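You operate a simulated robot arm through the tools that you are given. There is no shell and no other tool.

You run a simulated robot arm. Do the job below in one go: nothing can be reset, and whatever is moved stays where it is left.

JOB
Switch off the work lamp and park it and its plug.
Fine: switch the blue socket off before you pull the plug; plug in the white holder, open the bracket's lever and leave it open, lamp in the black holder.

Only the result counts: the job must be done as asked and must still hold three seconds after the hand-in. Knocking over, shifting, dropping, spilling or breaking anything else fails it.

ROBOT AND FRAMES
A 7-joint arm with a two-finger gripper, fixed in place. Base frame: the origin is at the foot of the arm, x ahead of it, y to its left, z up. Lengths are in mm, angles in degrees, forces in N, time in s.
With the tool pointing down near the work surface it reaches from about 340 to 720 mm from the base axis. Its first joint turns from -66.0 to 66.0 degrees. Payload 2.45 kg.
The tool frame sits at the grasp point between the pads (the TCP): z along the fingers, y along the line on which they close. The tips reach 26 mm beyond it. The gripper opens to 96 mm. The gripper's body begins 69 mm behind the TCP.
Orientation is told as [roll, pitch, yaw] about the base's x, y, z axes, in that order, counted from this pose: with the fingers straight down and closing along the base's y, the tool's x points along the base's -x, its y along +y and its z along -z.

CONTROLS
- The arm moves only by the tool apply_moves. Its argument "steps" is a list of rows, each an object (a shift or turn left out is 0, a gripper value left out holds the last) with "offset": the shift along the tool's x, y, z in units of 25 mm (1.0 is 25 mm), a list of three; "rot": the turn, a rotation vector about the tool's x, y, z in units of 5 degrees (1.0 is 5 degrees), a list of three; "fingers": the closure, from 0 (fully open) to 1 (shut). In form: [{"offset": [tx, ty, tz], "rot": [wx, wy, wz], "fingers": fingers}, ...]. A call has 1 to 20 rows; each row shifts and turns the commanded pose from where the row before left it, along the tool's axes as they then stand. A call with a number of a shift or a turn outside -1 to 1 is refused whole. Each row takes 0.2 s and may step no farther than 50 mm and 8.6 degrees from the row before; otherwise, or with a gripper value out of range, the whole call is refused. Where a pose cannot be reached the arm comes as near as it can. A force on the tool above 70 N (or 10 N above the force at the start of the call, whichever is more), or a blocked arm, ends the call early, and 0.2 s more pass. The fingers move at their own pace and stop on an object; they squeeze with about 42 N. The grip force told is the motor's: it shows also when the fingers shut on nothing. Time passes only in rows, and 0.2 s behind the last, so rows that do not move let the fingers close. It gives the time, the measured TCP pose, the force on the tool (base axes), the opening and the grip force at its end, in the units of the frame above (readings bear some noise), with the torque about the TCP (base axes, N m) and any sound that the robot's microphone picked up.
- Cameras (640 x 400 px; columns grow to the right, rows downward): "scene" is fixed at [168.7, -400.1, 1431.3]; the picture's right is [0.63, -0.78, 0.00], its down [-0.38, -0.31, -0.87] and it looks along [0.68, 0.55, -0.49] (base axes); focal length 214 px, centre (320, 200). "wrist" rides on the gripper at [82, 3, -98] in the tool frame; the picture's right is [-0.04, 1.00, 0.00], its down [-0.73, -0.03, -0.68] and it looks along [-0.68, -0.03, 0.73] (tool axes); focal length 256 px, centre (320, 200). There is no depth. A picture from a camera that has moved, and an enlarged one, comes with that camera's place and axes in the base frame and with its lens. The place of the scene camera against the robot may be out by one fixed shift of up to 12 mm in any direction.
- snapshot(camera): a new picture of that camera. It takes no simulated time.
- close_up(camera, box): a new picture of the part [left, top, right, bottom] of that camera's present view, enlarged. It takes no simulated time.
- close_job(): hands the job in; it is judged then, once.

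Nothing tells you positions but the pictures and the camera data. Unless the task says otherwise, let go and move clear before handing in.

The tools are called after "Request:" as name(argument=value, ...) on one line, values as JSON. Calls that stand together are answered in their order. apply_moves: Moves the arm, as the interface text tells. Its arguments: {"type":"object","properties":{"steps":{"type":"array","items":{"type":"object","properties":{"offset":{"type":"array","items":{"type":"number"}},"rot":{"type":"array","items":{"type":"number"}},"fingers":{"type":"number"}}}}},"required":["steps"]} The other tools are called the same way: snapshot (camera) takes a picture; close_up (camera, box) takes an enlarged picture of a part of a camera's view; close_job () hands the job in.

At the start:

```text
time: 0.0
ee_pos: [342.2, -138.1, 1349.3]
tcp_rot: [0.0, 0.0, -0.1]
force: [0.9, -0.7, 0.0]
wrist_torque: [-0.01, 0.02, -0.01]
gripper_width: 95.8
finger_force: 0.1
```

scene: 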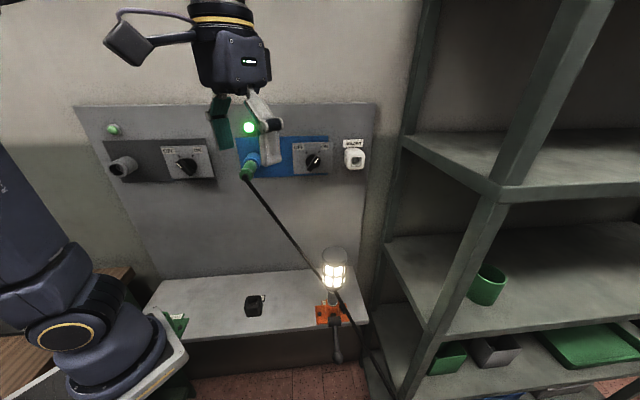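
wrist: 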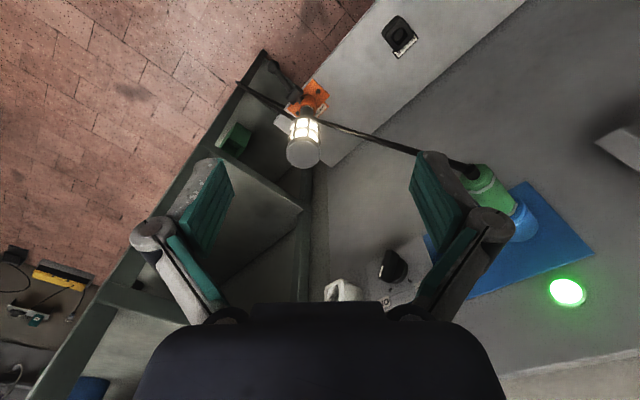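

I see a wall panel with two sockets (grey and blue), each with a rotary switch, a white holder on the right, and a bench with a lit lamp in an orange bracket with a lever and a black holder. I'll look closer before moving.

Request:
close_up(camera="scene", box=[220, 90, 380, 190])

Request:
close_up(camera="scene", box=[230, 230, 390, 330])

Request:
close_up(camera="scene", box=[80, 100, 240, 200])

Request:
close_up(camera="wrist", box=[220, 40, 380, 180])

Request:
close_up(camera="wrist", box=[320, 140, 620, 320])

```text
4.00 times, centred on (300, 140) of scene
camera zoom: at [168.7, -400.1, 1431.3], right [0.63, -0.78, 0.0], down [-0.38, -0.31, -0.87], along [0.68, 0.55, -0.49], focal length 858 px, centre (400, 440)
```

zoom: 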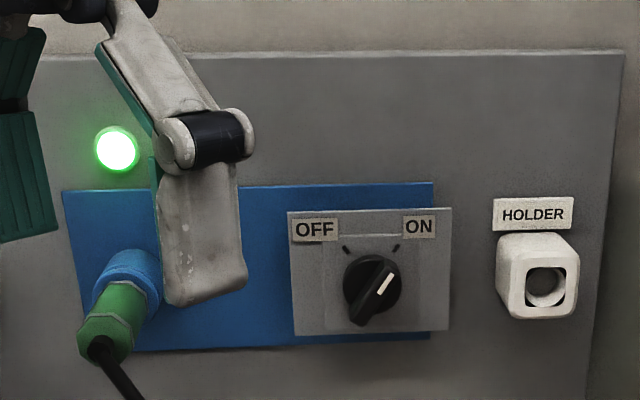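

```text
4.00 times, centred on (310, 280) of scene
camera zoom: at [168.7, -400.1, 1431.3], right [0.63, -0.78, 0.0], down [-0.38, -0.31, -0.87], along [0.68, 0.55, -0.49], focal length 858 px, centre (360, -120)
```

zoom: 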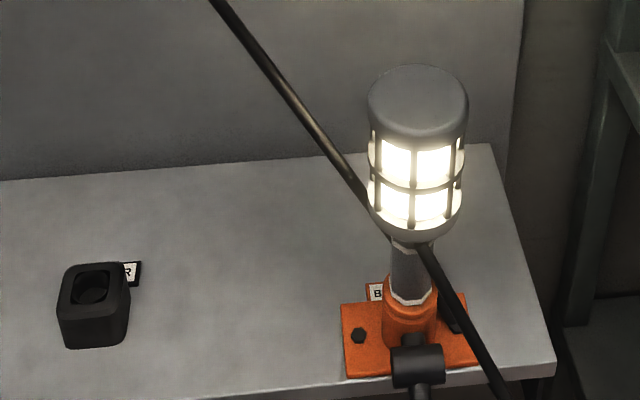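

```text
4.00 times, centred on (160, 150) of scene
camera zoom: at [168.7, -400.1, 1431.3], right [0.63, -0.78, 0.0], down [-0.38, -0.31, -0.87], along [0.68, 0.55, -0.49], focal length 858 px, centre (960, 400)
```

zoom: 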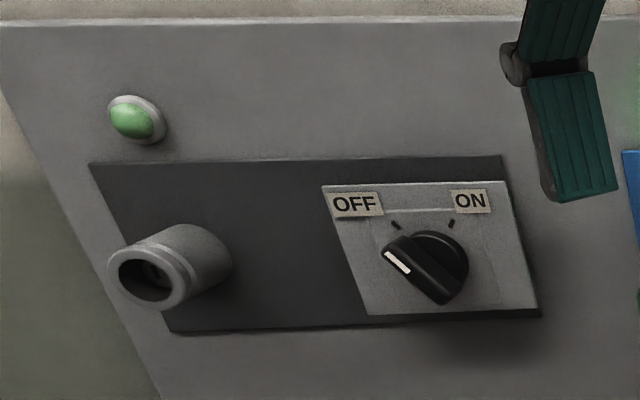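

```text
2.86 times, centred on (300, 110) of wrist
camera zoom: at [260.5, -134.8, 1448.1], right [0.04, 1.0, 0.0], down [0.73, -0.03, 0.68], along [0.68, -0.03, -0.73], focal length 731 px, centre (377, 457)
```

zoom: 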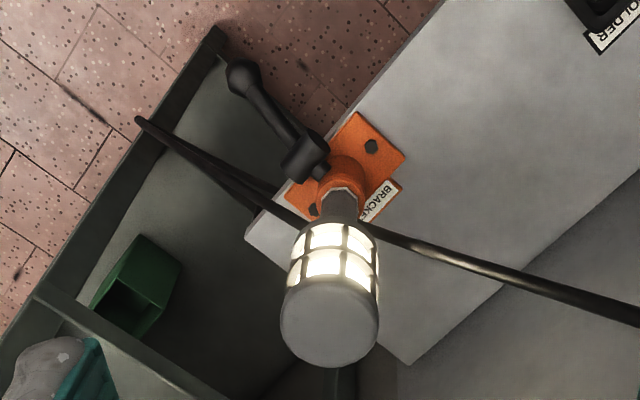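

```text
2.13 times, centred on (470, 230) of wrist
camera zoom: at [260.5, -134.8, 1448.1], right [0.04, 1.0, 0.0], down [0.73, -0.03, 0.68], along [0.68, -0.03, -0.73], focal length 546 px, centre (0, 136)
```

zoom: 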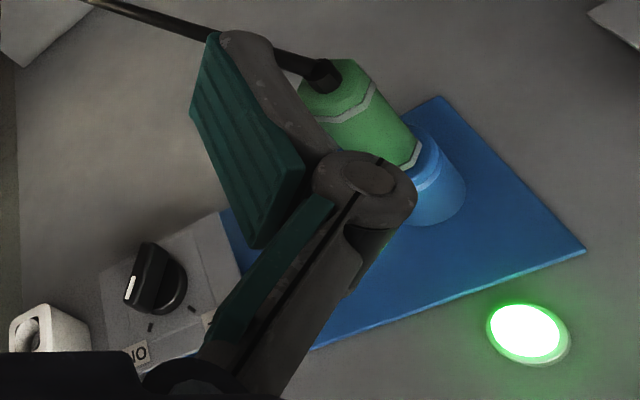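

The wall panel appears to lie along (0.63, -0.78) at roughly 430 mm from the base along (0.78, 0.63). I'll yaw the tool to face the wall squarely and take calibrating views.

Request:
apply_moves(steps=[{"rot": [0, 0, -0.975]}, {"rot": [0, 0, -0.975]}, {"rot": [0, 0, -0.975]}, {"rot": [0, 0, -0.975]}, {"rot": [0, 0, -0.975]}, {"rot": [0, 0, -0.975]}, {"rot": [0, 0, -0.975]}, {"rot": [0, 0, -0.975]}, {}])

Request:
snapshot(camera="wrist")

Request:
snapshot(camera="scene")

```text
time: 2.0
ee_pos: [341.9, -139.2, 1350.3]
tcp_rot: [0.0, 0.0, 39.1]
force: [-0.3, -0.3, -0.4]
wrist_torque: [0.0, -0.02, -0.02]
gripper_width: 95.9
finger_force: 0.0
```

```text
taken
camera wrist: at [276.4, -187.4, 1448.2], right [-0.6, 0.8, 0.0], down [0.59, 0.44, 0.68], along [0.54, 0.41, -0.73], focal length 256 px, centre (320, 200)
```

wrist: 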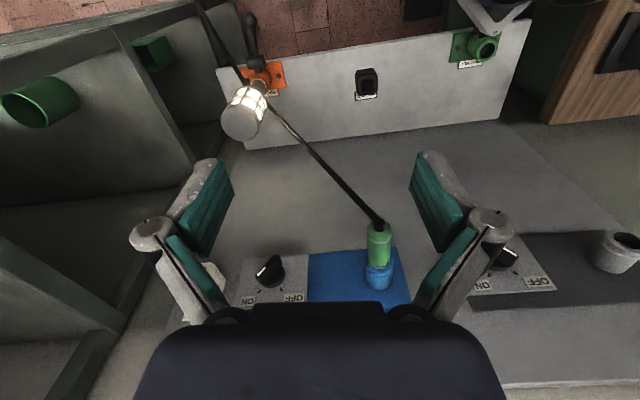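

```text
taken
```

scene: 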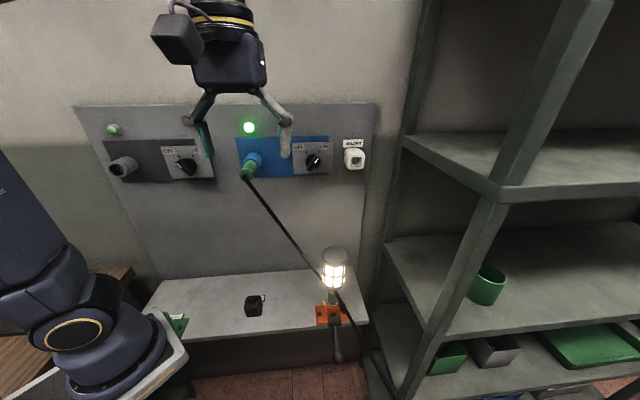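

The lamp head is around (496, -177, 1045), and the wall is square to about yaw 39-45. I'll shift right and down for a second viewpoint to triangulate well.

Request:
apply_moves(steps=[{"offset": [0, -0.75, 1]}, {"offset": [0, -0.75, 1]}, {"offset": [0, -0.75, 1]}, {"offset": [0, -0.75, 1]}, {}])

Request:
snapshot(camera="wrist")

Request:
close_up(camera="wrist", box=[160, 0, 560, 160])

Request:
close_up(camera="wrist", box=[200, 150, 520, 320])

```text
time: 3.2
ee_pos: [390.2, -198.4, 1249.5]
tcp_rot: [0.0, -0.1, 39.0]
force: [0.8, -0.5, -0.4]
wrist_torque: [0.0, 0.01, -0.01]
gripper_width: 96.0
finger_force: 0.0
```

```text
taken
camera wrist: at [324.3, -245.9, 1347.8], right [-0.6, 0.8, 0.0], down [0.59, 0.44, 0.68], along [0.54, 0.41, -0.73], focal length 256 px, centre (320, 200)
```

wrist: 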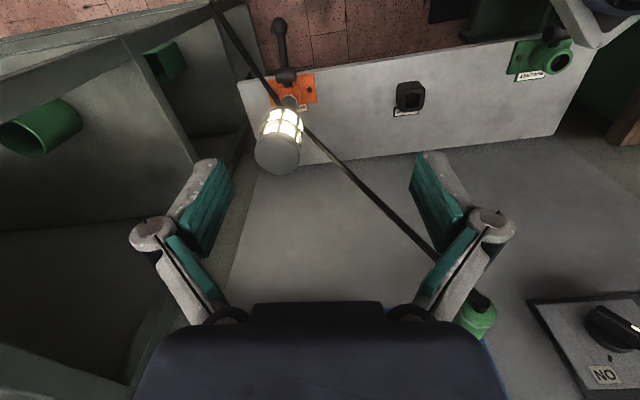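

```text
1.60 times, centred on (360, 80) of wrist
camera zoom: at [324.3, -245.9, 1347.8], right [-0.6, 0.8, 0.0], down [0.59, 0.44, 0.68], along [0.54, 0.41, -0.73], focal length 410 px, centre (256, 392)
```

zoom: 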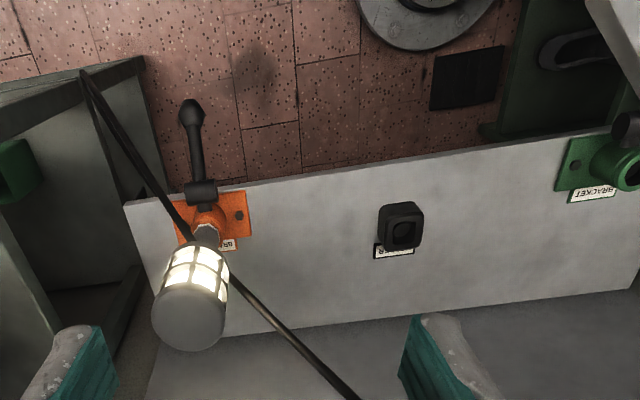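

```text
2.00 times, centred on (360, 235) of wrist
camera zoom: at [324.3, -245.9, 1347.8], right [-0.6, 0.8, 0.0], down [0.59, 0.44, 0.68], along [0.54, 0.41, -0.73], focal length 512 px, centre (240, 130)
```

zoom: 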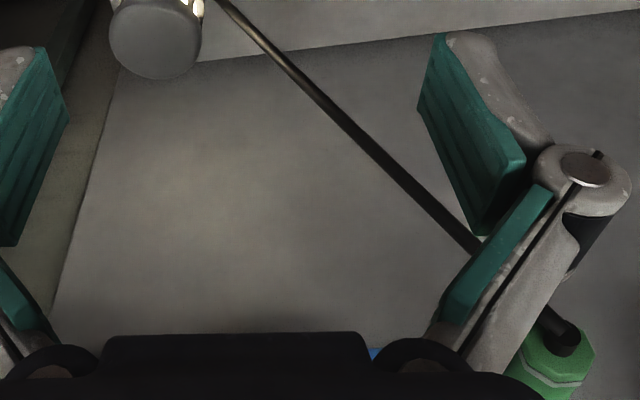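

The bench top is at about z 800, well below, and the wall's normal is at about yaw 44. I'll face it and pitch the tool up by 45 deg so the wrist camera looks at the panel levelly.

Request:
apply_moves(steps=[{"rot": [0, 0, -0.75]}, {"rot": [0, 0, -0.75]}, {"rot": [0, -1, 0]}, {"rot": [0, -1, 0]}, {"rot": [0, -1, 0]}, {"rot": [0, -1, 0]}, {"rot": [0, -1, 0]}, {"rot": [0, -1, 0]}, {"rot": [0, -1, 0]}, {"rot": [0, -1, 0]}, {"rot": [0, -1, 0]}, {}])

Request:
snapshot(camera="wrist")

Request:
snapshot(camera="scene")

```text
time: 5.8
ee_pos: [390.3, -197.1, 1250.5]
tcp_rot: [0.1, -45.1, 46.5]
force: [0.1, -0.7, -0.6]
wrist_torque: [0.0, -0.03, 0.01]
gripper_width: 96.2
finger_force: 0.1
```

```text
taken
camera wrist: at [299.9, -286.8, 1261.3], right [-0.71, 0.71, 0.03], down [0.05, 0.01, 1.0], along [0.71, 0.71, -0.04], focal length 256 px, centre (320, 200)
```

wrist: 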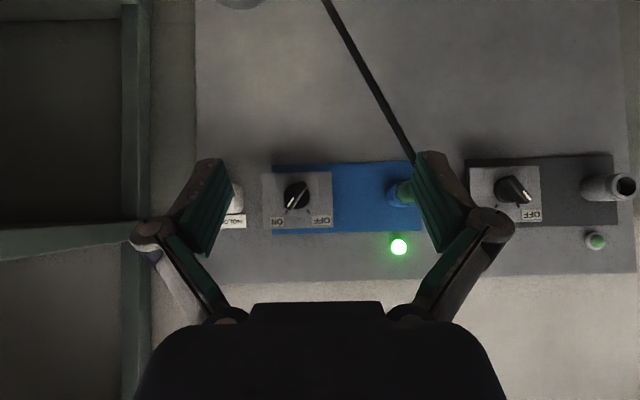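

```text
taken
```

scene: 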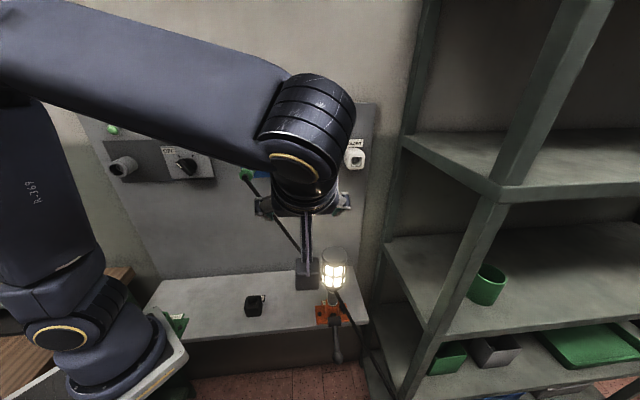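

The panel now faces the camera nearly squarely (picture upside down). I'll zoom in on it to measure.

Request:
close_up(camera="wrist", box=[220, 130, 440, 267])

Request:
close_up(camera="wrist", box=[440, 130, 640, 255])

Request:
close_up(camera="wrist", box=[180, 0, 340, 100])

```text
2.91 times, centred on (330, 198) of wrist
camera zoom: at [299.9, -286.8, 1261.3], right [-0.71, 0.71, 0.03], down [0.05, 0.01, 1.0], along [0.71, 0.71, -0.04], focal length 745 px, centre (291, 204)
```

zoom: 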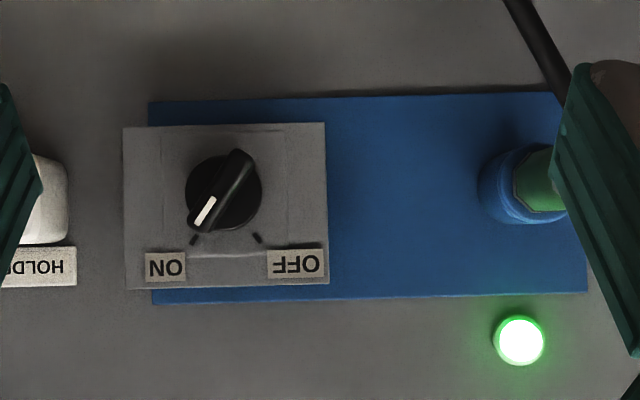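

```text
3.20 times, centred on (540, 192) of wrist
camera zoom: at [299.9, -286.8, 1261.3], right [-0.71, 0.71, 0.03], down [0.05, 0.01, 1.0], along [0.71, 0.71, -0.04], focal length 819 px, centre (-384, 224)
```

zoom: 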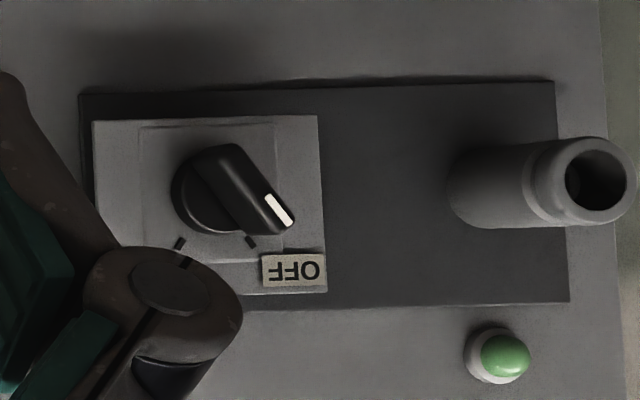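

```text
4.00 times, centred on (260, 50) of wrist
camera zoom: at [299.9, -286.8, 1261.3], right [-0.71, 0.71, 0.03], down [0.05, 0.01, 1.0], along [0.71, 0.71, -0.04], focal length 1024 px, centre (560, 800)
```

zoom: 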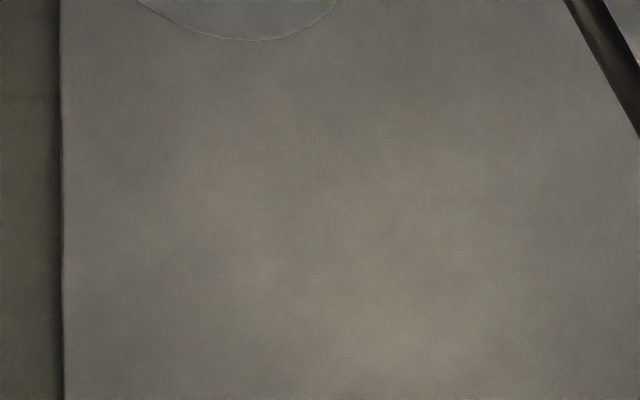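

The wall's normal is at yaw 45 (wall face at about n≈430), with the blue knob at u≈449, z≈1242, its front at n≈388. I'll level the tool at the wall and go to a standoff in front of the knob.

Request:
apply_moves(steps=[{"rot": [0, -1, 0]}, {"rot": [0, -1, 0]}, {"rot": [0, -1, 0]}, {"rot": [0, -1, 0]}, {"rot": [0, -1, 0]}, {"rot": [0, -1, 0]}, {"rot": [0, -1, 0]}, {"rot": [0, -1, 0]}, {"rot": [0, -1, 0]}, {"rot": [0.3, 0, 0]}, {"offset": [0.34, -0.67, 1]}, {"offset": [0, -0.67, 1]}, {"offset": [0, 0, 1]}, {"offset": [0, 0, 1]}, {}])

Request:
snapshot(camera="wrist")

Request:
snapshot(camera="scene")

```text
time: 9.0
ee_pos: [481.7, -149.2, 1240.2]
tcp_rot: [120.3, -90.1, -75.2]
force: [0.8, -0.9, -0.2]
wrist_torque: [0.0, -0.04, 0.04]
gripper_width: 96.1
finger_force: 0.1
```

```text
taken
camera wrist: at [411.3, -215.6, 1158.8], right [-0.71, 0.71, 0.04], down [-0.46, -0.5, 0.73], along [0.54, 0.5, 0.68], focal length 256 px, centre (320, 200)
```

wrist: 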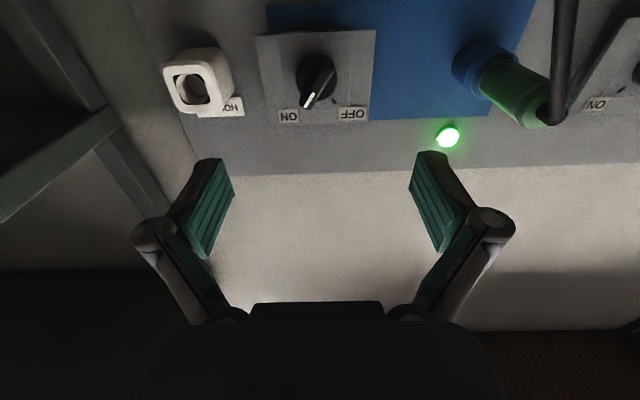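

```text
taken
```

scene: 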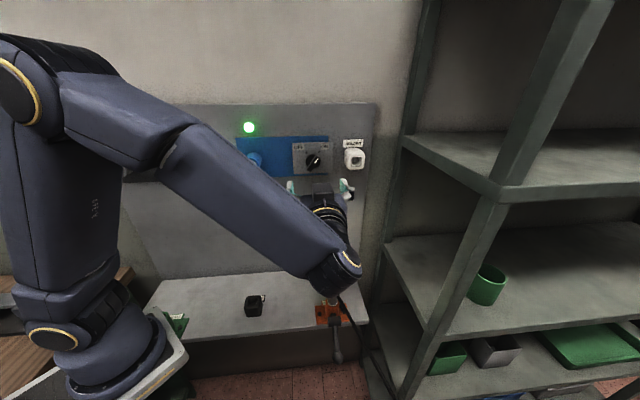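

The tool is level with the wall, about 150 mm before the knob, with no contacts. I'll zoom in on the knob, holder and plug to refine their places.

Request:
close_up(camera="wrist", box=[240, 20, 400, 120])

Request:
close_up(camera="wrist", box=[140, 30, 300, 130])

Request:
close_up(camera="wrist", box=[440, 20, 600, 120])

Request:
close_up(camera="scene", box=[220, 100, 380, 200])

```text
4.00 times, centred on (320, 70) of wrist
camera zoom: at [411.3, -215.6, 1158.8], right [-0.71, 0.71, 0.04], down [-0.46, -0.5, 0.73], along [0.54, 0.5, 0.68], focal length 1024 px, centre (320, 720)
```

zoom: 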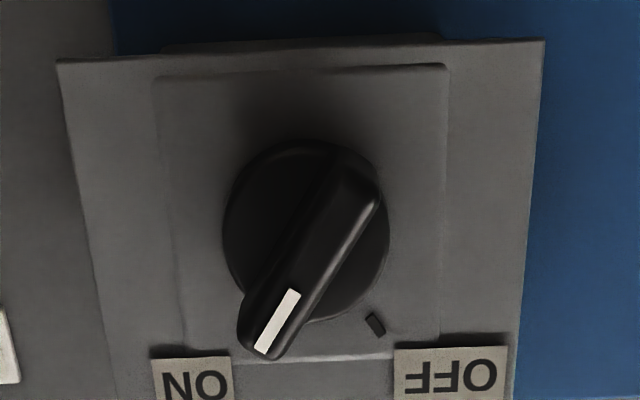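

```text
4.00 times, centred on (220, 80) of wrist
camera zoom: at [411.3, -215.6, 1158.8], right [-0.71, 0.71, 0.04], down [-0.46, -0.5, 0.73], along [0.54, 0.5, 0.68], focal length 1024 px, centre (720, 680)
```

zoom: 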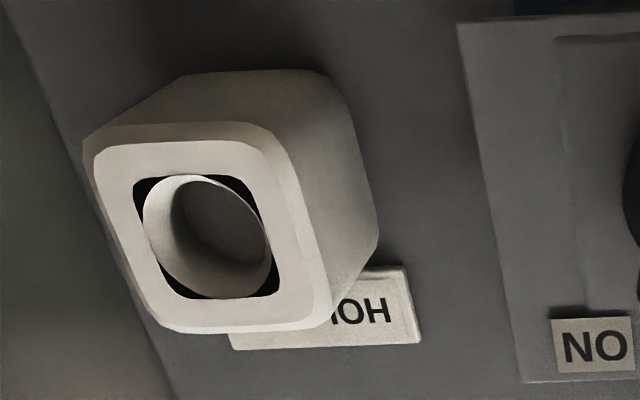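

```text
4.00 times, centred on (520, 70) of wrist
camera zoom: at [411.3, -215.6, 1158.8], right [-0.71, 0.71, 0.04], down [-0.46, -0.5, 0.73], along [0.54, 0.5, 0.68], focal length 1024 px, centre (-480, 720)
```

zoom: 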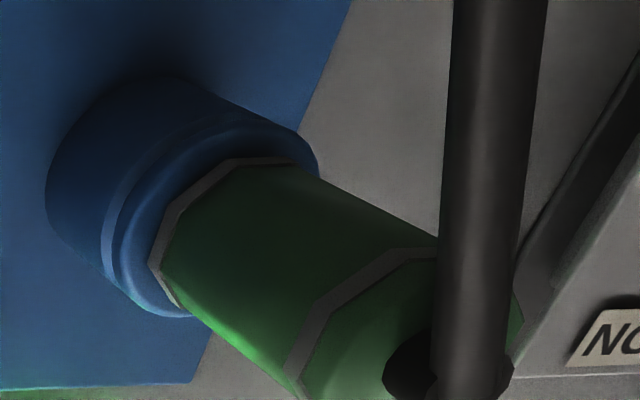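

```text
4.00 times, centred on (300, 150) of scene
camera zoom: at [168.7, -400.1, 1431.3], right [0.63, -0.78, 0.0], down [-0.38, -0.31, -0.87], along [0.68, 0.55, -0.49], focal length 858 px, centre (400, 400)
```

zoom: 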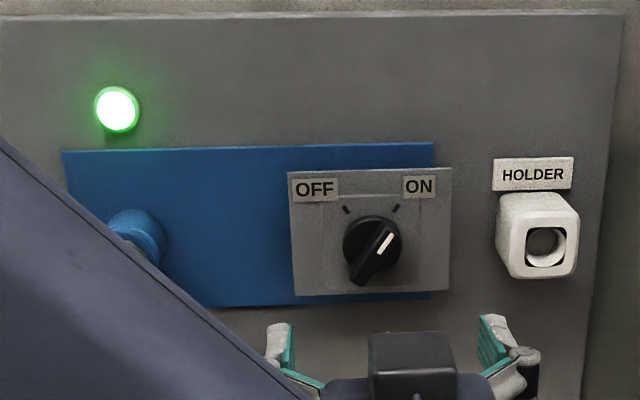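

Refined: knob centre u≈449.5, z≈1242, with the bar top at n≈381, the disk at n≈398, and the pointer leaning 33 deg right (ON). I'll half-close the fingers, centre on it, roll by 20 deg and close in to about n 300 for a check.

Request:
apply_moves(steps=[{"offset": [-0.07, -0.14, 0.9], "fingers": 0.5}, {"offset": [0, 0, 0.9]}, {"offset": [0, 0, 0.8]}, {"rot": [0, 0, 1]}, {"rot": [0, 0, 1]}, {"rot": [0, 0, 1]}, {"rot": [0, 0, 1]}, {}])

Request:
snapshot(camera="wrist")

Request:
snapshot(camera="scene")

```text
time: 10.8
ee_pos: [531.1, -107.5, 1243.5]
tcp_rot: [90.0, -69.8, -45.0]
force: [-0.1, 0.2, -0.2]
wrist_torque: [0.01, 0.03, -0.04]
gripper_width: 48.1
finger_force: 0.0
```

```text
taken
camera wrist: at [440.2, -153.6, 1167.7], right [-0.65, 0.65, 0.38], down [-0.28, -0.68, 0.68], along [0.7, 0.34, 0.63], focal length 256 px, centre (320, 200)
```

wrist: 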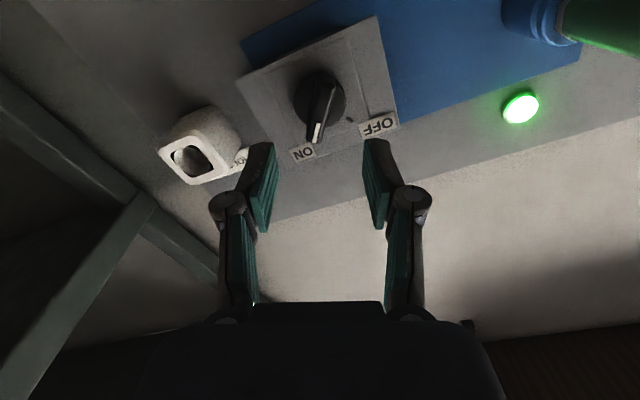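

```text
taken
```

scene: 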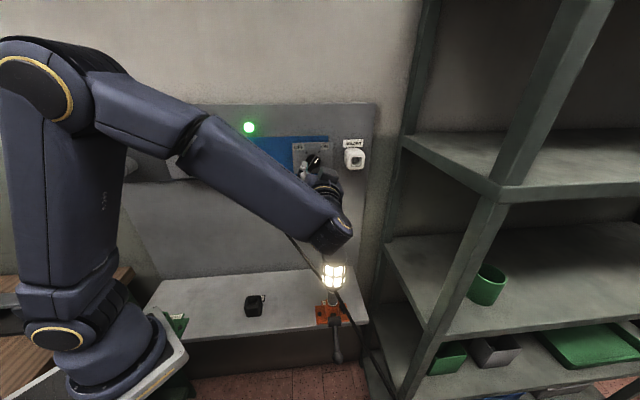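

Everything is lined up with the knob bar between the fingertips. I'll advance to n≈366 and close on the bar.

Request:
apply_moves(steps=[{"offset": [0.06, 0.04, 0.6]}, {"offset": [0, 0, 0.6]}, {"offset": [0, 0, 0.5]}, {"offset": [0, 0, 0.5]}, {"offset": [0, 0, 0.46]}, {}])

Request:
snapshot(camera="wrist")

Request:
snapshot(camera="scene")

```text
time: 12.2
ee_pos: [577.3, -58.9, 1241.3]
tcp_rot: [90.0, -70.1, -45.0]
force: [-0.6, 1.2, -0.1]
wrist_torque: [0.0, 0.02, 0.0]
gripper_width: 48.2
finger_force: 0.1
```

```text
taken
camera wrist: at [486.6, -105.8, 1166.0], right [-0.65, 0.65, 0.38], down [-0.28, -0.68, 0.68], along [0.7, 0.34, 0.63], focal length 256 px, centre (320, 200)
```

wrist: 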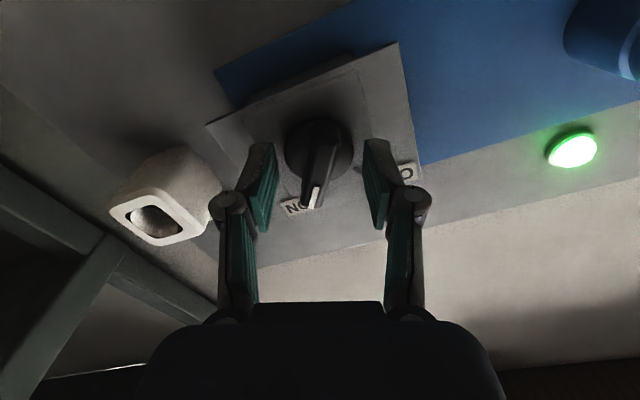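

```text
taken
```

scene: 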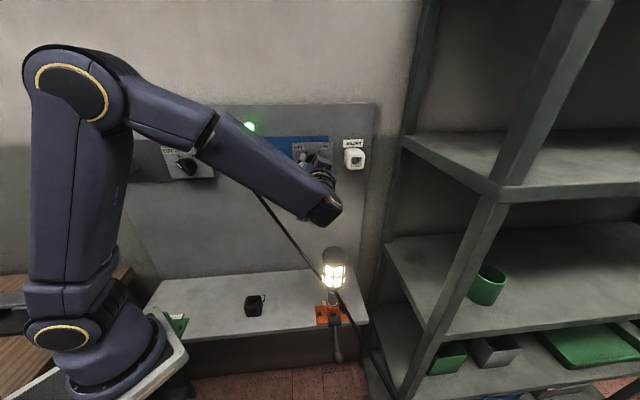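

The fingertips appear to straddle the bar. Closing the fingers now.

Request:
apply_moves(steps=[{"fingers": 0.75}, {"fingers": 1}, {}, {}])

Request:
close_up(camera="wrist", box=[200, 80, 440, 230])

```text
time: 13.2
ee_pos: [575.8, -60.8, 1242.0]
tcp_rot: [89.9, -69.9, -45.1]
force: [3.5, -2.9, -1.5]
wrist_torque: [0.1, -0.11, -0.16]
gripper_width: 12.9
finger_force: 39.7
```

```text
2.67 times, centred on (320, 155) of wrist
camera zoom: at [486.6, -106.3, 1165.8], right [-0.65, 0.66, 0.38], down [-0.28, -0.68, 0.68], along [0.7, 0.34, 0.63], focal length 683 px, centre (320, 320)
```

zoom: 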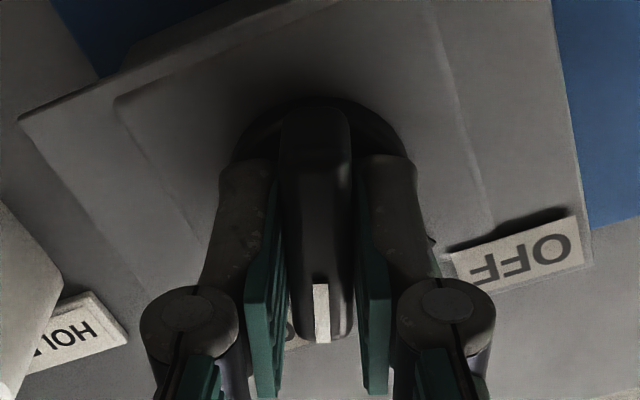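

The bar is held at 13 mm width and has aligned with the fingers. Now I turn it anticlockwise toward OFF.

Request:
apply_moves(steps=[{"rot": [0, 0, -1]}, {"rot": [0, 0, -1]}, {"rot": [0, 0, -1]}, {"rot": [0, 0, -1]}, {"rot": [0, 0, -1]}, {"rot": [0, 0, -1]}, {"rot": [0, 0, -1]}, {"rot": [0, 0, -1]}, {"rot": [0, 0, -1]}, {"rot": [0, 0, -1]}, {"rot": [0, 0, -1]}, {}])

Request:
snapshot(camera="wrist")

Request:
snapshot(camera="scene")

```text
time: 15.8
ee_pos: [576.5, -58.7, 1241.9]
tcp_rot: [-89.5, -54.9, 134.9]
force: [-20.1, 0.8, -17.7]
wrist_torque: [-0.72, 0.78, -0.13]
gripper_width: 12.9
finger_force: 39.4
```

```text
taken
camera wrist: at [539.1, -158.9, 1173.1], right [-0.6, 0.59, -0.54], down [-0.76, -0.2, 0.62], along [0.26, 0.78, 0.57], focal length 256 px, centre (320, 200)
```

wrist: 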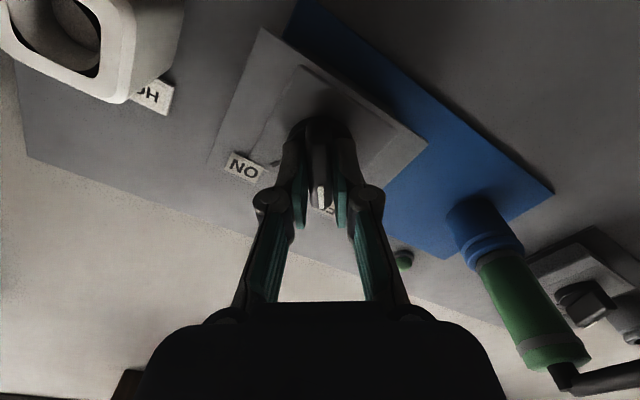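

```text
taken
```

scene: 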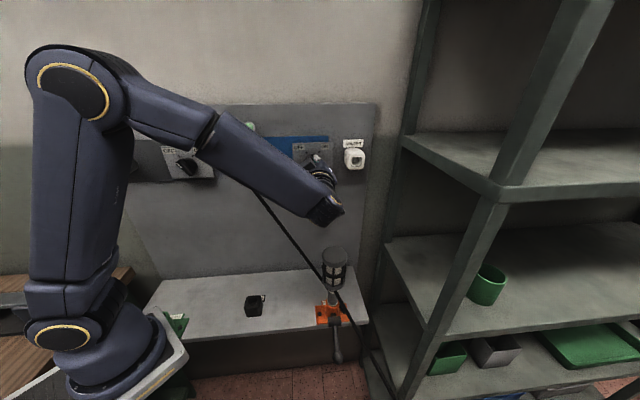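

The blue socket's light and the lamp are out. I'll let go, back away, and check that the knob stays at OFF.

Request:
apply_moves(steps=[{"fingers": 0.6}, {"fingers": 0.5}, {}, {"offset": [0, 0, -0.8]}, {"offset": [0, 0, -0.9]}, {"offset": [0, 0, -0.9]}, {"rot": [0, 0, 1]}, {"rot": [0, 0, 1]}, {"rot": [0, 0, 1]}, {"rot": [0, 0, 1]}, {"rot": [0, 0, 1]}, {"rot": [0, 0, 1]}, {"rot": [0, 0, 1]}, {}])

Request:
snapshot(camera="wrist")

Request:
close_up(camera="wrist", box=[240, 40, 400, 140])

Request:
snapshot(camera="scene")

```text
time: 18.8
ee_pos: [531.4, -104.3, 1241.9]
tcp_rot: [87.4, -89.9, -42.3]
force: [0.1, 0.5, -0.2]
wrist_torque: [0.0, 0.0, 0.01]
gripper_width: 48.2
finger_force: 0.1
```

```text
taken
camera wrist: at [460.4, -170.7, 1160.1], right [-0.71, 0.71, 0.04], down [-0.46, -0.5, 0.73], along [0.54, 0.5, 0.68], focal length 256 px, centre (320, 200)
```

wrist: 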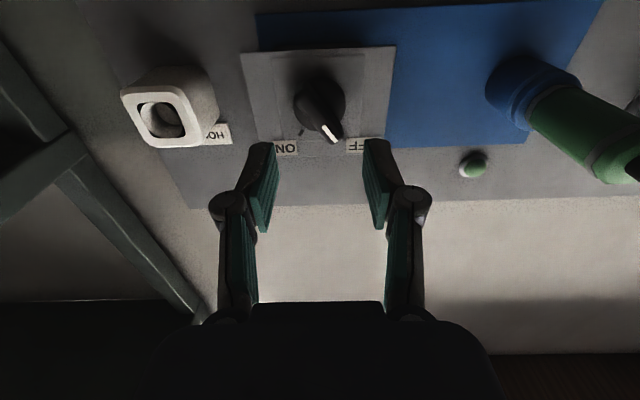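

```text
4.00 times, centred on (320, 90) of wrist
camera zoom: at [460.4, -170.7, 1160.1], right [-0.71, 0.71, 0.04], down [-0.46, -0.5, 0.73], along [0.54, 0.5, 0.68], focal length 1024 px, centre (320, 640)
```

zoom: 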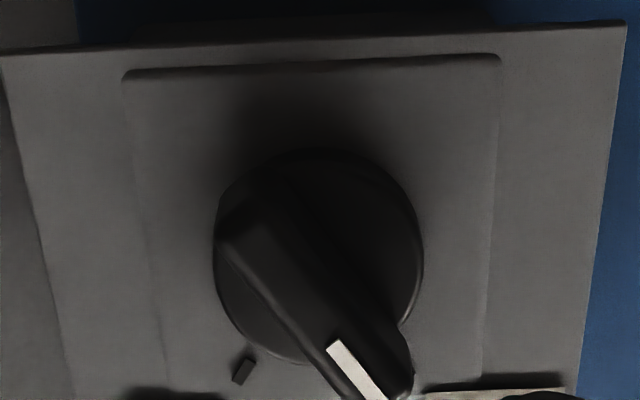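

```text
taken
```

scene: 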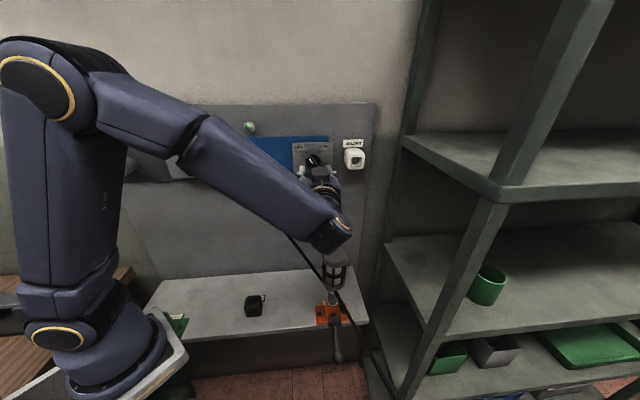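

The pointer rests at OFF with the light out. Next I retreat and swing the tool to point down-forward (pitch -30) above and before the plug for a good look at it.

Request:
apply_moves(steps=[{"offset": [-1, 0, -1]}, {"offset": [-1, 0, -1]}, {"offset": [-1, 0, -1]}, {"offset": [-1, 0, -1]}, {"offset": [0, 0.5, 0], "rot": [0, 1, 0], "fingers": 0}, {"offset": [0, 0.5, 0], "rot": [0, 1, 0]}, {"offset": [0, 0.5, 0], "rot": [0, 1, 0]}, {"offset": [0, 0.5, 0], "rot": [0, 1, 0]}, {"offset": [0, 0.5, 0], "rot": [0, 1, 0]}, {"offset": [0, 0.5, 0], "rot": [0, 1, 0]}, {"offset": [0, 0.5, 0], "rot": [0, 1, 0]}, {"offset": [0, 0.5, 0], "rot": [0, 1, 0]}, {"offset": [0, 0.5, 0], "rot": [0, 1, 0]}, {"offset": [0, 0.5, 0], "rot": [0, 1, 0]}, {"offset": [0, 0.5, 0], "rot": [0, 1, 0]}, {"offset": [0, 0.5, 0], "rot": [0, 1, 0]}, {}])

Request:
snapshot(camera="wrist")

Request:
snapshot(camera="scene")

```text
time: 22.4
ee_pos: [354.7, -70.2, 1341.3]
tcp_rot: [-0.2, -30.0, 45.0]
force: [0.0, 0.7, 0.0]
wrist_torque: [0.01, -0.01, 0.02]
gripper_width: 96.1
finger_force: 0.0
```

```text
taken
camera wrist: at [268.0, -150.7, 1386.7], right [-0.68, 0.73, 0.02], down [0.23, 0.19, 0.95], along [0.69, 0.66, -0.3], focal length 256 px, centre (320, 200)
```

wrist: 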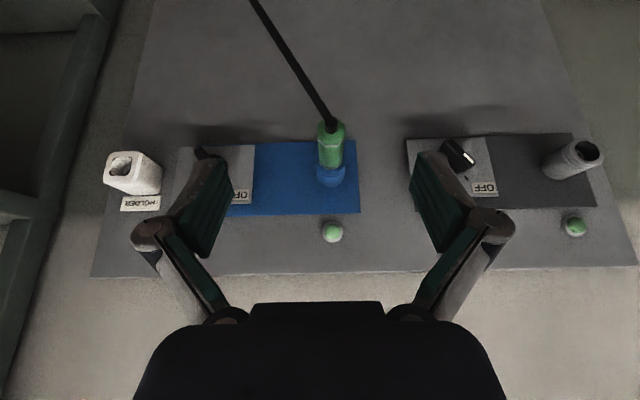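

```text
taken
```

scene: 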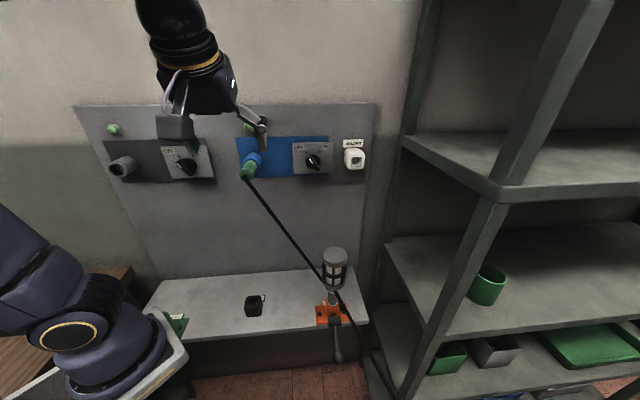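

Request:
close_up(camera="wrist", box=[270, 90, 390, 165])

Request:
close_up(camera="scene", box=[220, 140, 284, 180])

Request:
close_up(camera="wrist", box=[270, 160, 390, 235])

Request:
close_up(camera="wrist", box=[80, 140, 200, 215])

```text
5.33 times, centred on (330, 128) of wrist
camera zoom: at [268.0, -150.7, 1386.7], right [-0.68, 0.73, 0.02], down [0.23, 0.19, 0.95], along [0.69, 0.66, -0.3], focal length 1365 px, centre (267, 587)
```

zoom: 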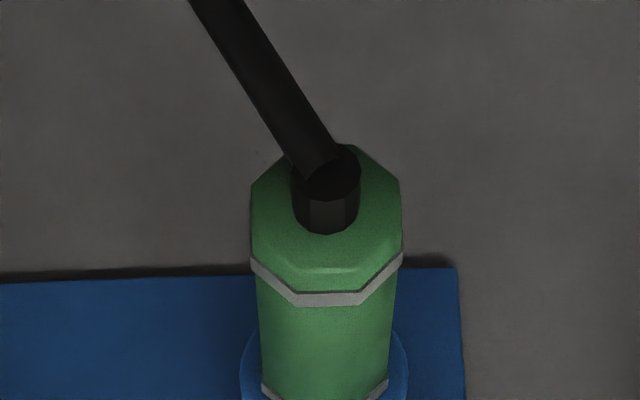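

```text
10.00 times, centred on (252, 160) of scene
camera zoom: at [168.7, -400.1, 1431.3], right [0.63, -0.78, 0.0], down [-0.38, -0.31, -0.87], along [0.68, 0.55, -0.49], focal length 2145 px, centre (1000, 600)
```

zoom: 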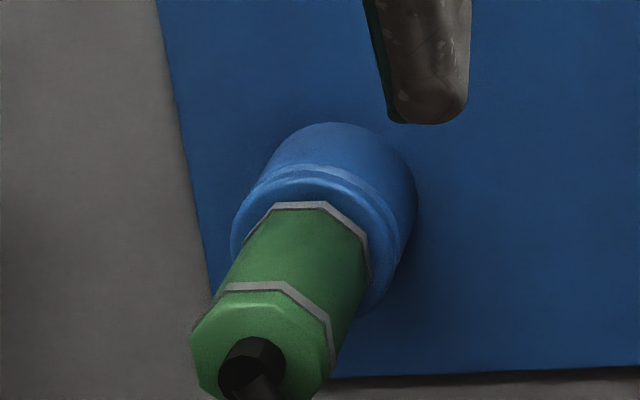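

```text
5.33 times, centred on (330, 198) of wrist
camera zoom: at [268.0, -150.7, 1386.7], right [-0.68, 0.73, 0.02], down [0.23, 0.19, 0.95], along [0.69, 0.66, -0.3], focal length 1365 px, centre (267, 213)
```

zoom: 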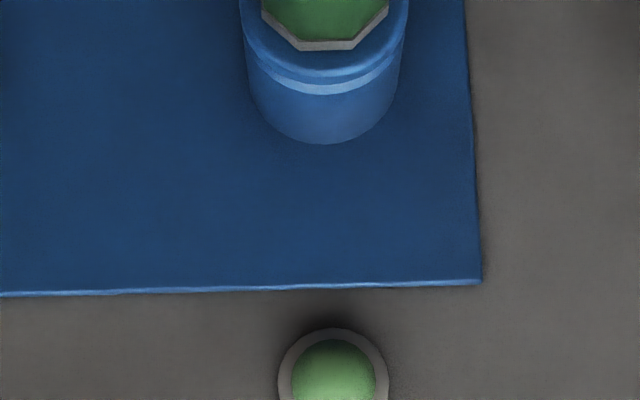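

```text
5.33 times, centred on (140, 178) of wrist
camera zoom: at [268.0, -150.7, 1386.7], right [-0.68, 0.73, 0.02], down [0.23, 0.19, 0.95], along [0.69, 0.66, -0.3], focal length 1365 px, centre (1280, 320)
```

zoom: 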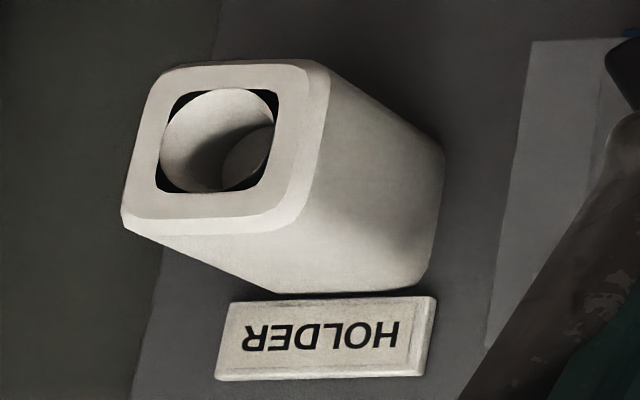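

The plug axis is at u≈290, z≈1241, its octagonal body runs n≈310–378 and is 28.6 mm across with flats left and right. I'll approach along the fingers to straddle it at n≈343, stopping short first.

Request:
apply_moves(steps=[{"offset": [-1, 0.42, 0]}, {"offset": [-1, 0, 0]}, {"offset": [-0.92, 0, 0]}, {"offset": [0, 0, 1]}, {"offset": [0, 0, 1]}, {"offset": [0, 0, 1]}, {"offset": [0, 0, 1]}, {}])

Request:
snapshot(camera="wrist")

Request:
close_up(camera="scene", box=[200, 110, 328, 190])

```text
time: 24.2
ee_pos: [426.0, 17.4, 1291.3]
tcp_rot: [0.1, -30.0, 45.1]
force: [0.0, -0.4, 0.3]
wrist_torque: [0.04, -0.01, 0.05]
gripper_width: 96.0
finger_force: 0.1
```

```text
taken
camera wrist: at [338.8, -63.8, 1335.4], right [-0.68, 0.73, 0.02], down [0.23, 0.19, 0.95], along [0.69, 0.66, -0.3], focal length 256 px, centre (320, 200)
```

wrist: 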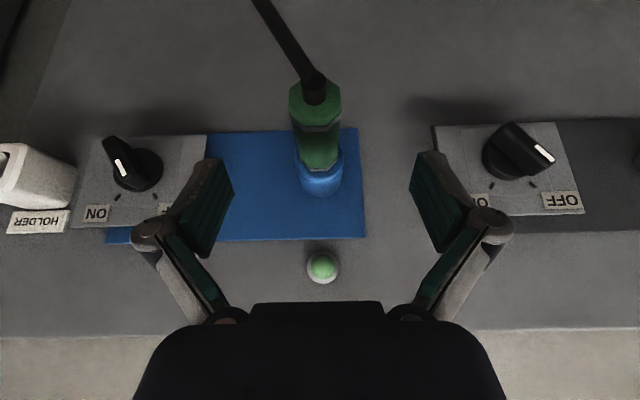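

```text
5.00 times, centred on (264, 150) of scene
camera zoom: at [168.7, -400.1, 1431.3], right [0.63, -0.78, 0.0], down [-0.38, -0.31, -0.87], along [0.68, 0.55, -0.49], focal length 1072 px, centre (600, 450)
```

zoom: 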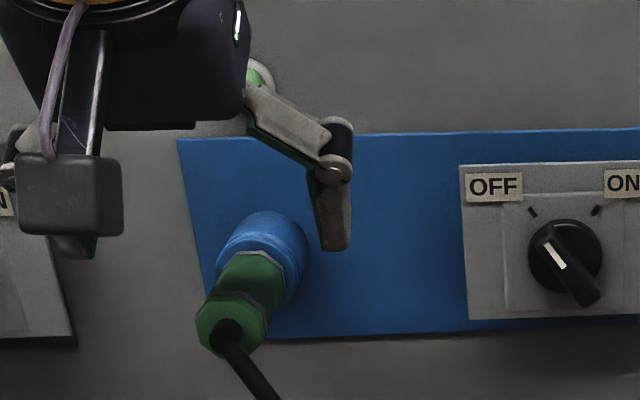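

The plug sits centred between the fingers. I'll advance the remaining 58 mm along the fingers and close.

Request:
apply_moves(steps=[{"offset": [0, -0.04, 0.8]}, {"offset": [0, 0, 0.8]}, {"offset": [0, 0, 0.72]}, {}])

Request:
snapshot(camera="wrist")

Request:
close_up(camera="scene", box=[200, 110, 328, 190])

```text
time: 25.2
ee_pos: [448.0, 38.5, 1241.8]
tcp_rot: [0.0, -30.0, 45.0]
force: [0.0, 0.9, -0.1]
wrist_torque: [0.02, 0.01, 0.02]
gripper_width: 96.0
finger_force: 0.1
```

```text
taken
camera wrist: at [361.7, -43.1, 1285.2], right [-0.68, 0.73, 0.02], down [0.23, 0.19, 0.95], along [0.69, 0.66, -0.3], focal length 256 px, centre (320, 200)
```

wrist: 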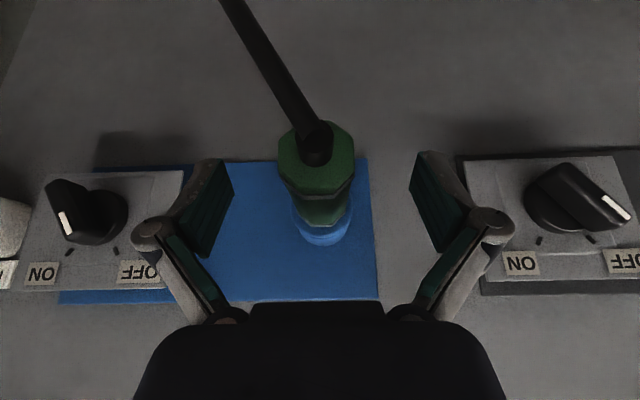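

```text
5.00 times, centred on (264, 150) of scene
camera zoom: at [168.7, -400.1, 1431.3], right [0.63, -0.78, 0.0], down [-0.38, -0.31, -0.87], along [0.68, 0.55, -0.49], focal length 1072 px, centre (600, 450)
```

zoom: 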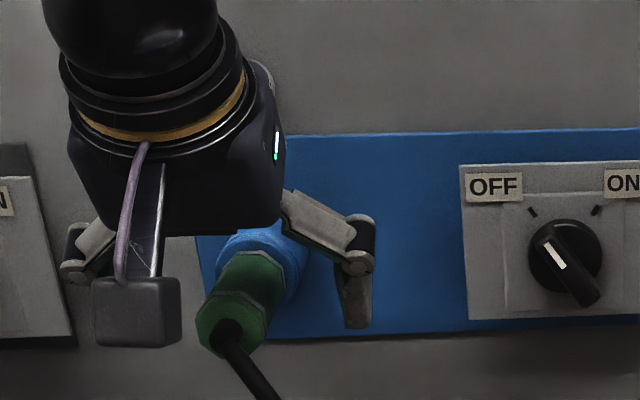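

The fingers straddle the plug at n≈344. Closing on it now.

Request:
apply_moves(steps=[{"fingers": 0.6}, {"fingers": 1}, {}, {}, {}, {}])

Request:
snapshot(camera="wrist")

```text
time: 26.6
ee_pos: [447.6, 37.9, 1241.6]
tcp_rot: [0.0, -30.0, 44.9]
force: [1.7, -2.7, -0.1]
wrist_torque: [-0.06, 0.01, -0.08]
gripper_width: 27.8
finger_force: 42.5
```

```text
taken
camera wrist: at [361.7, -43.4, 1285.6], right [-0.68, 0.73, 0.02], down [0.23, 0.19, 0.95], along [0.69, 0.66, -0.3], focal length 256 px, centre (320, 200)
```

wrist: 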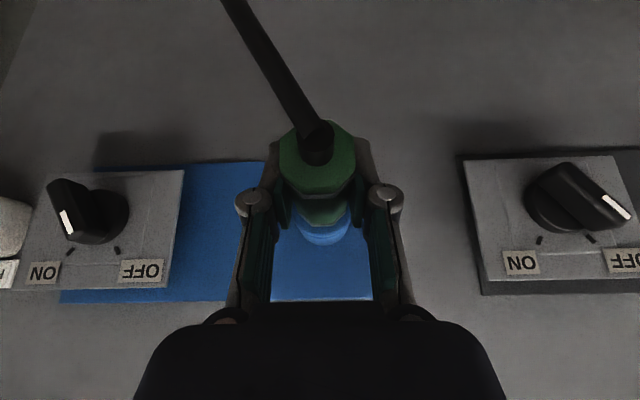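

The plug is held at 27.8 mm. Now I pull straight out along -n, slowly at first.

Request:
apply_moves(steps=[{"offset": [0.173, 0, -0.1]}, {"offset": [0.173, 0, -0.1]}, {"offset": [0.173, 0, -0.1]}, {"offset": [0.173, 0, -0.1]}, {"offset": [0.26, 0, -0.15]}, {"offset": [0.26, 0, -0.15]}, {}])

Request:
snapshot(camera="wrist")

Request:
snapshot(camera="scene")

```text
time: 28.2
ee_pos: [424.0, 13.3, 1241.3]
tcp_rot: [0.0, -30.0, 45.0]
force: [-0.5, -0.5, -0.6]
wrist_torque: [0.0, -0.02, 0.03]
gripper_width: 27.6
finger_force: 42.4
```

```text
taken
camera wrist: at [336.4, -68.2, 1286.3], right [-0.68, 0.73, 0.02], down [0.23, 0.19, 0.95], along [0.69, 0.66, -0.3], focal length 256 px, centre (320, 200)
```

wrist: 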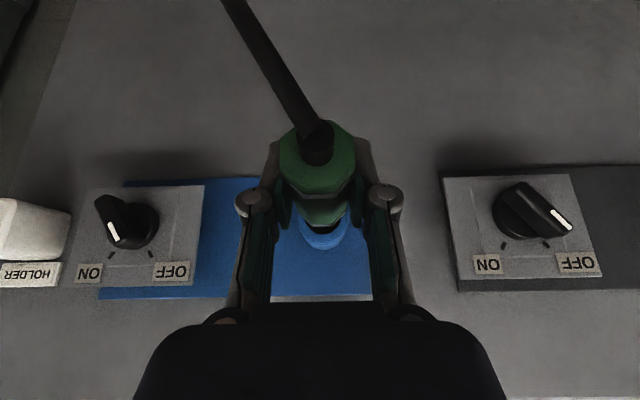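

```text
taken
```

scene: 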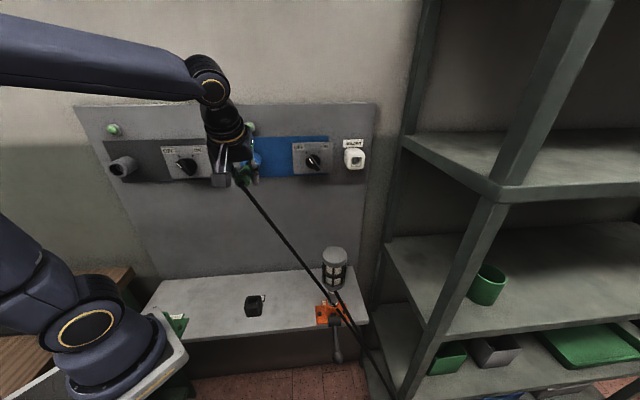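

The plug slides out with the grip, without slipping. I'll pull it further until its nose is clear of the socket.

Request:
apply_moves(steps=[{"offset": [0.433, 0, -0.25]}, {"offset": [0.433, 0, -0.25]}, {"offset": [0.433, 0, -0.25]}, {"offset": [0.433, 0, -0.25]}, {}])

Request:
snapshot(camera="wrist")

Request:
close_up(camera="scene", box=[190, 110, 318, 190])

Request:
close_up(camera="wrist", box=[240, 100, 400, 300])

```text
time: 29.4
ee_pos: [387.5, -22.0, 1241.0]
tcp_rot: [0.0, -30.1, 45.1]
force: [0.1, 0.7, 0.5]
wrist_torque: [0.03, 0.0, -0.01]
gripper_width: 27.7
finger_force: 41.6
```

```text
taken
camera wrist: at [302.5, -104.0, 1286.2], right [-0.68, 0.73, 0.02], down [0.23, 0.19, 0.95], along [0.69, 0.66, -0.3], focal length 256 px, centre (320, 200)
```

wrist: 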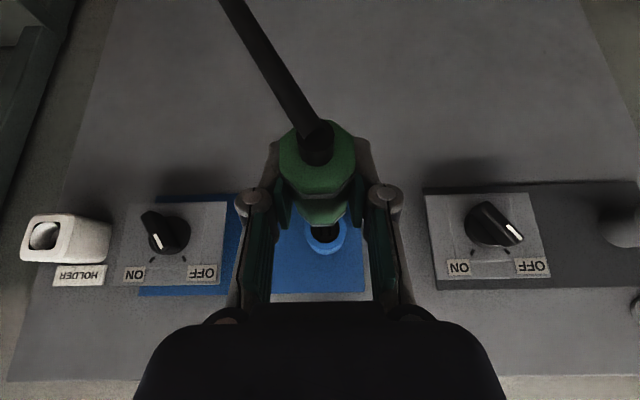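

```text
5.00 times, centred on (254, 150) of scene
camera zoom: at [168.7, -400.1, 1431.3], right [0.63, -0.78, 0.0], down [-0.38, -0.31, -0.87], along [0.68, 0.55, -0.49], focal length 1072 px, centre (650, 450)
```

zoom: 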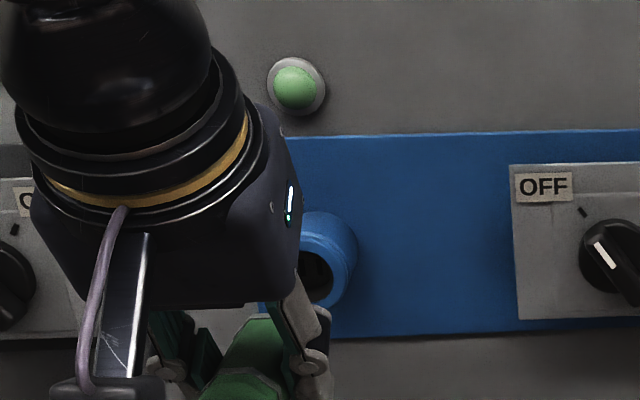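

```text
2.00 times, centred on (320, 200) of wrist
camera zoom: at [302.5, -104.0, 1286.2], right [-0.68, 0.73, 0.02], down [0.23, 0.19, 0.95], along [0.69, 0.66, -0.3], focal length 512 px, centre (320, 200)
```

zoom: 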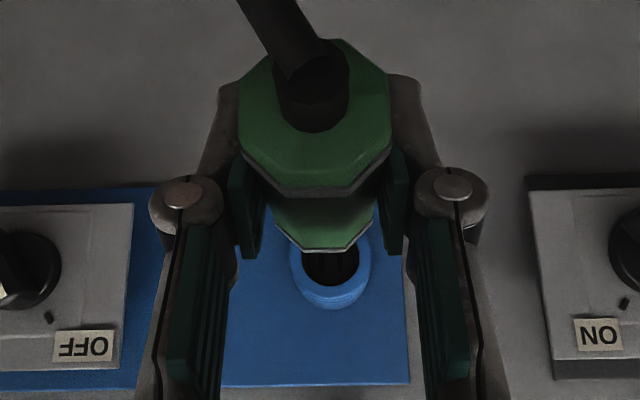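

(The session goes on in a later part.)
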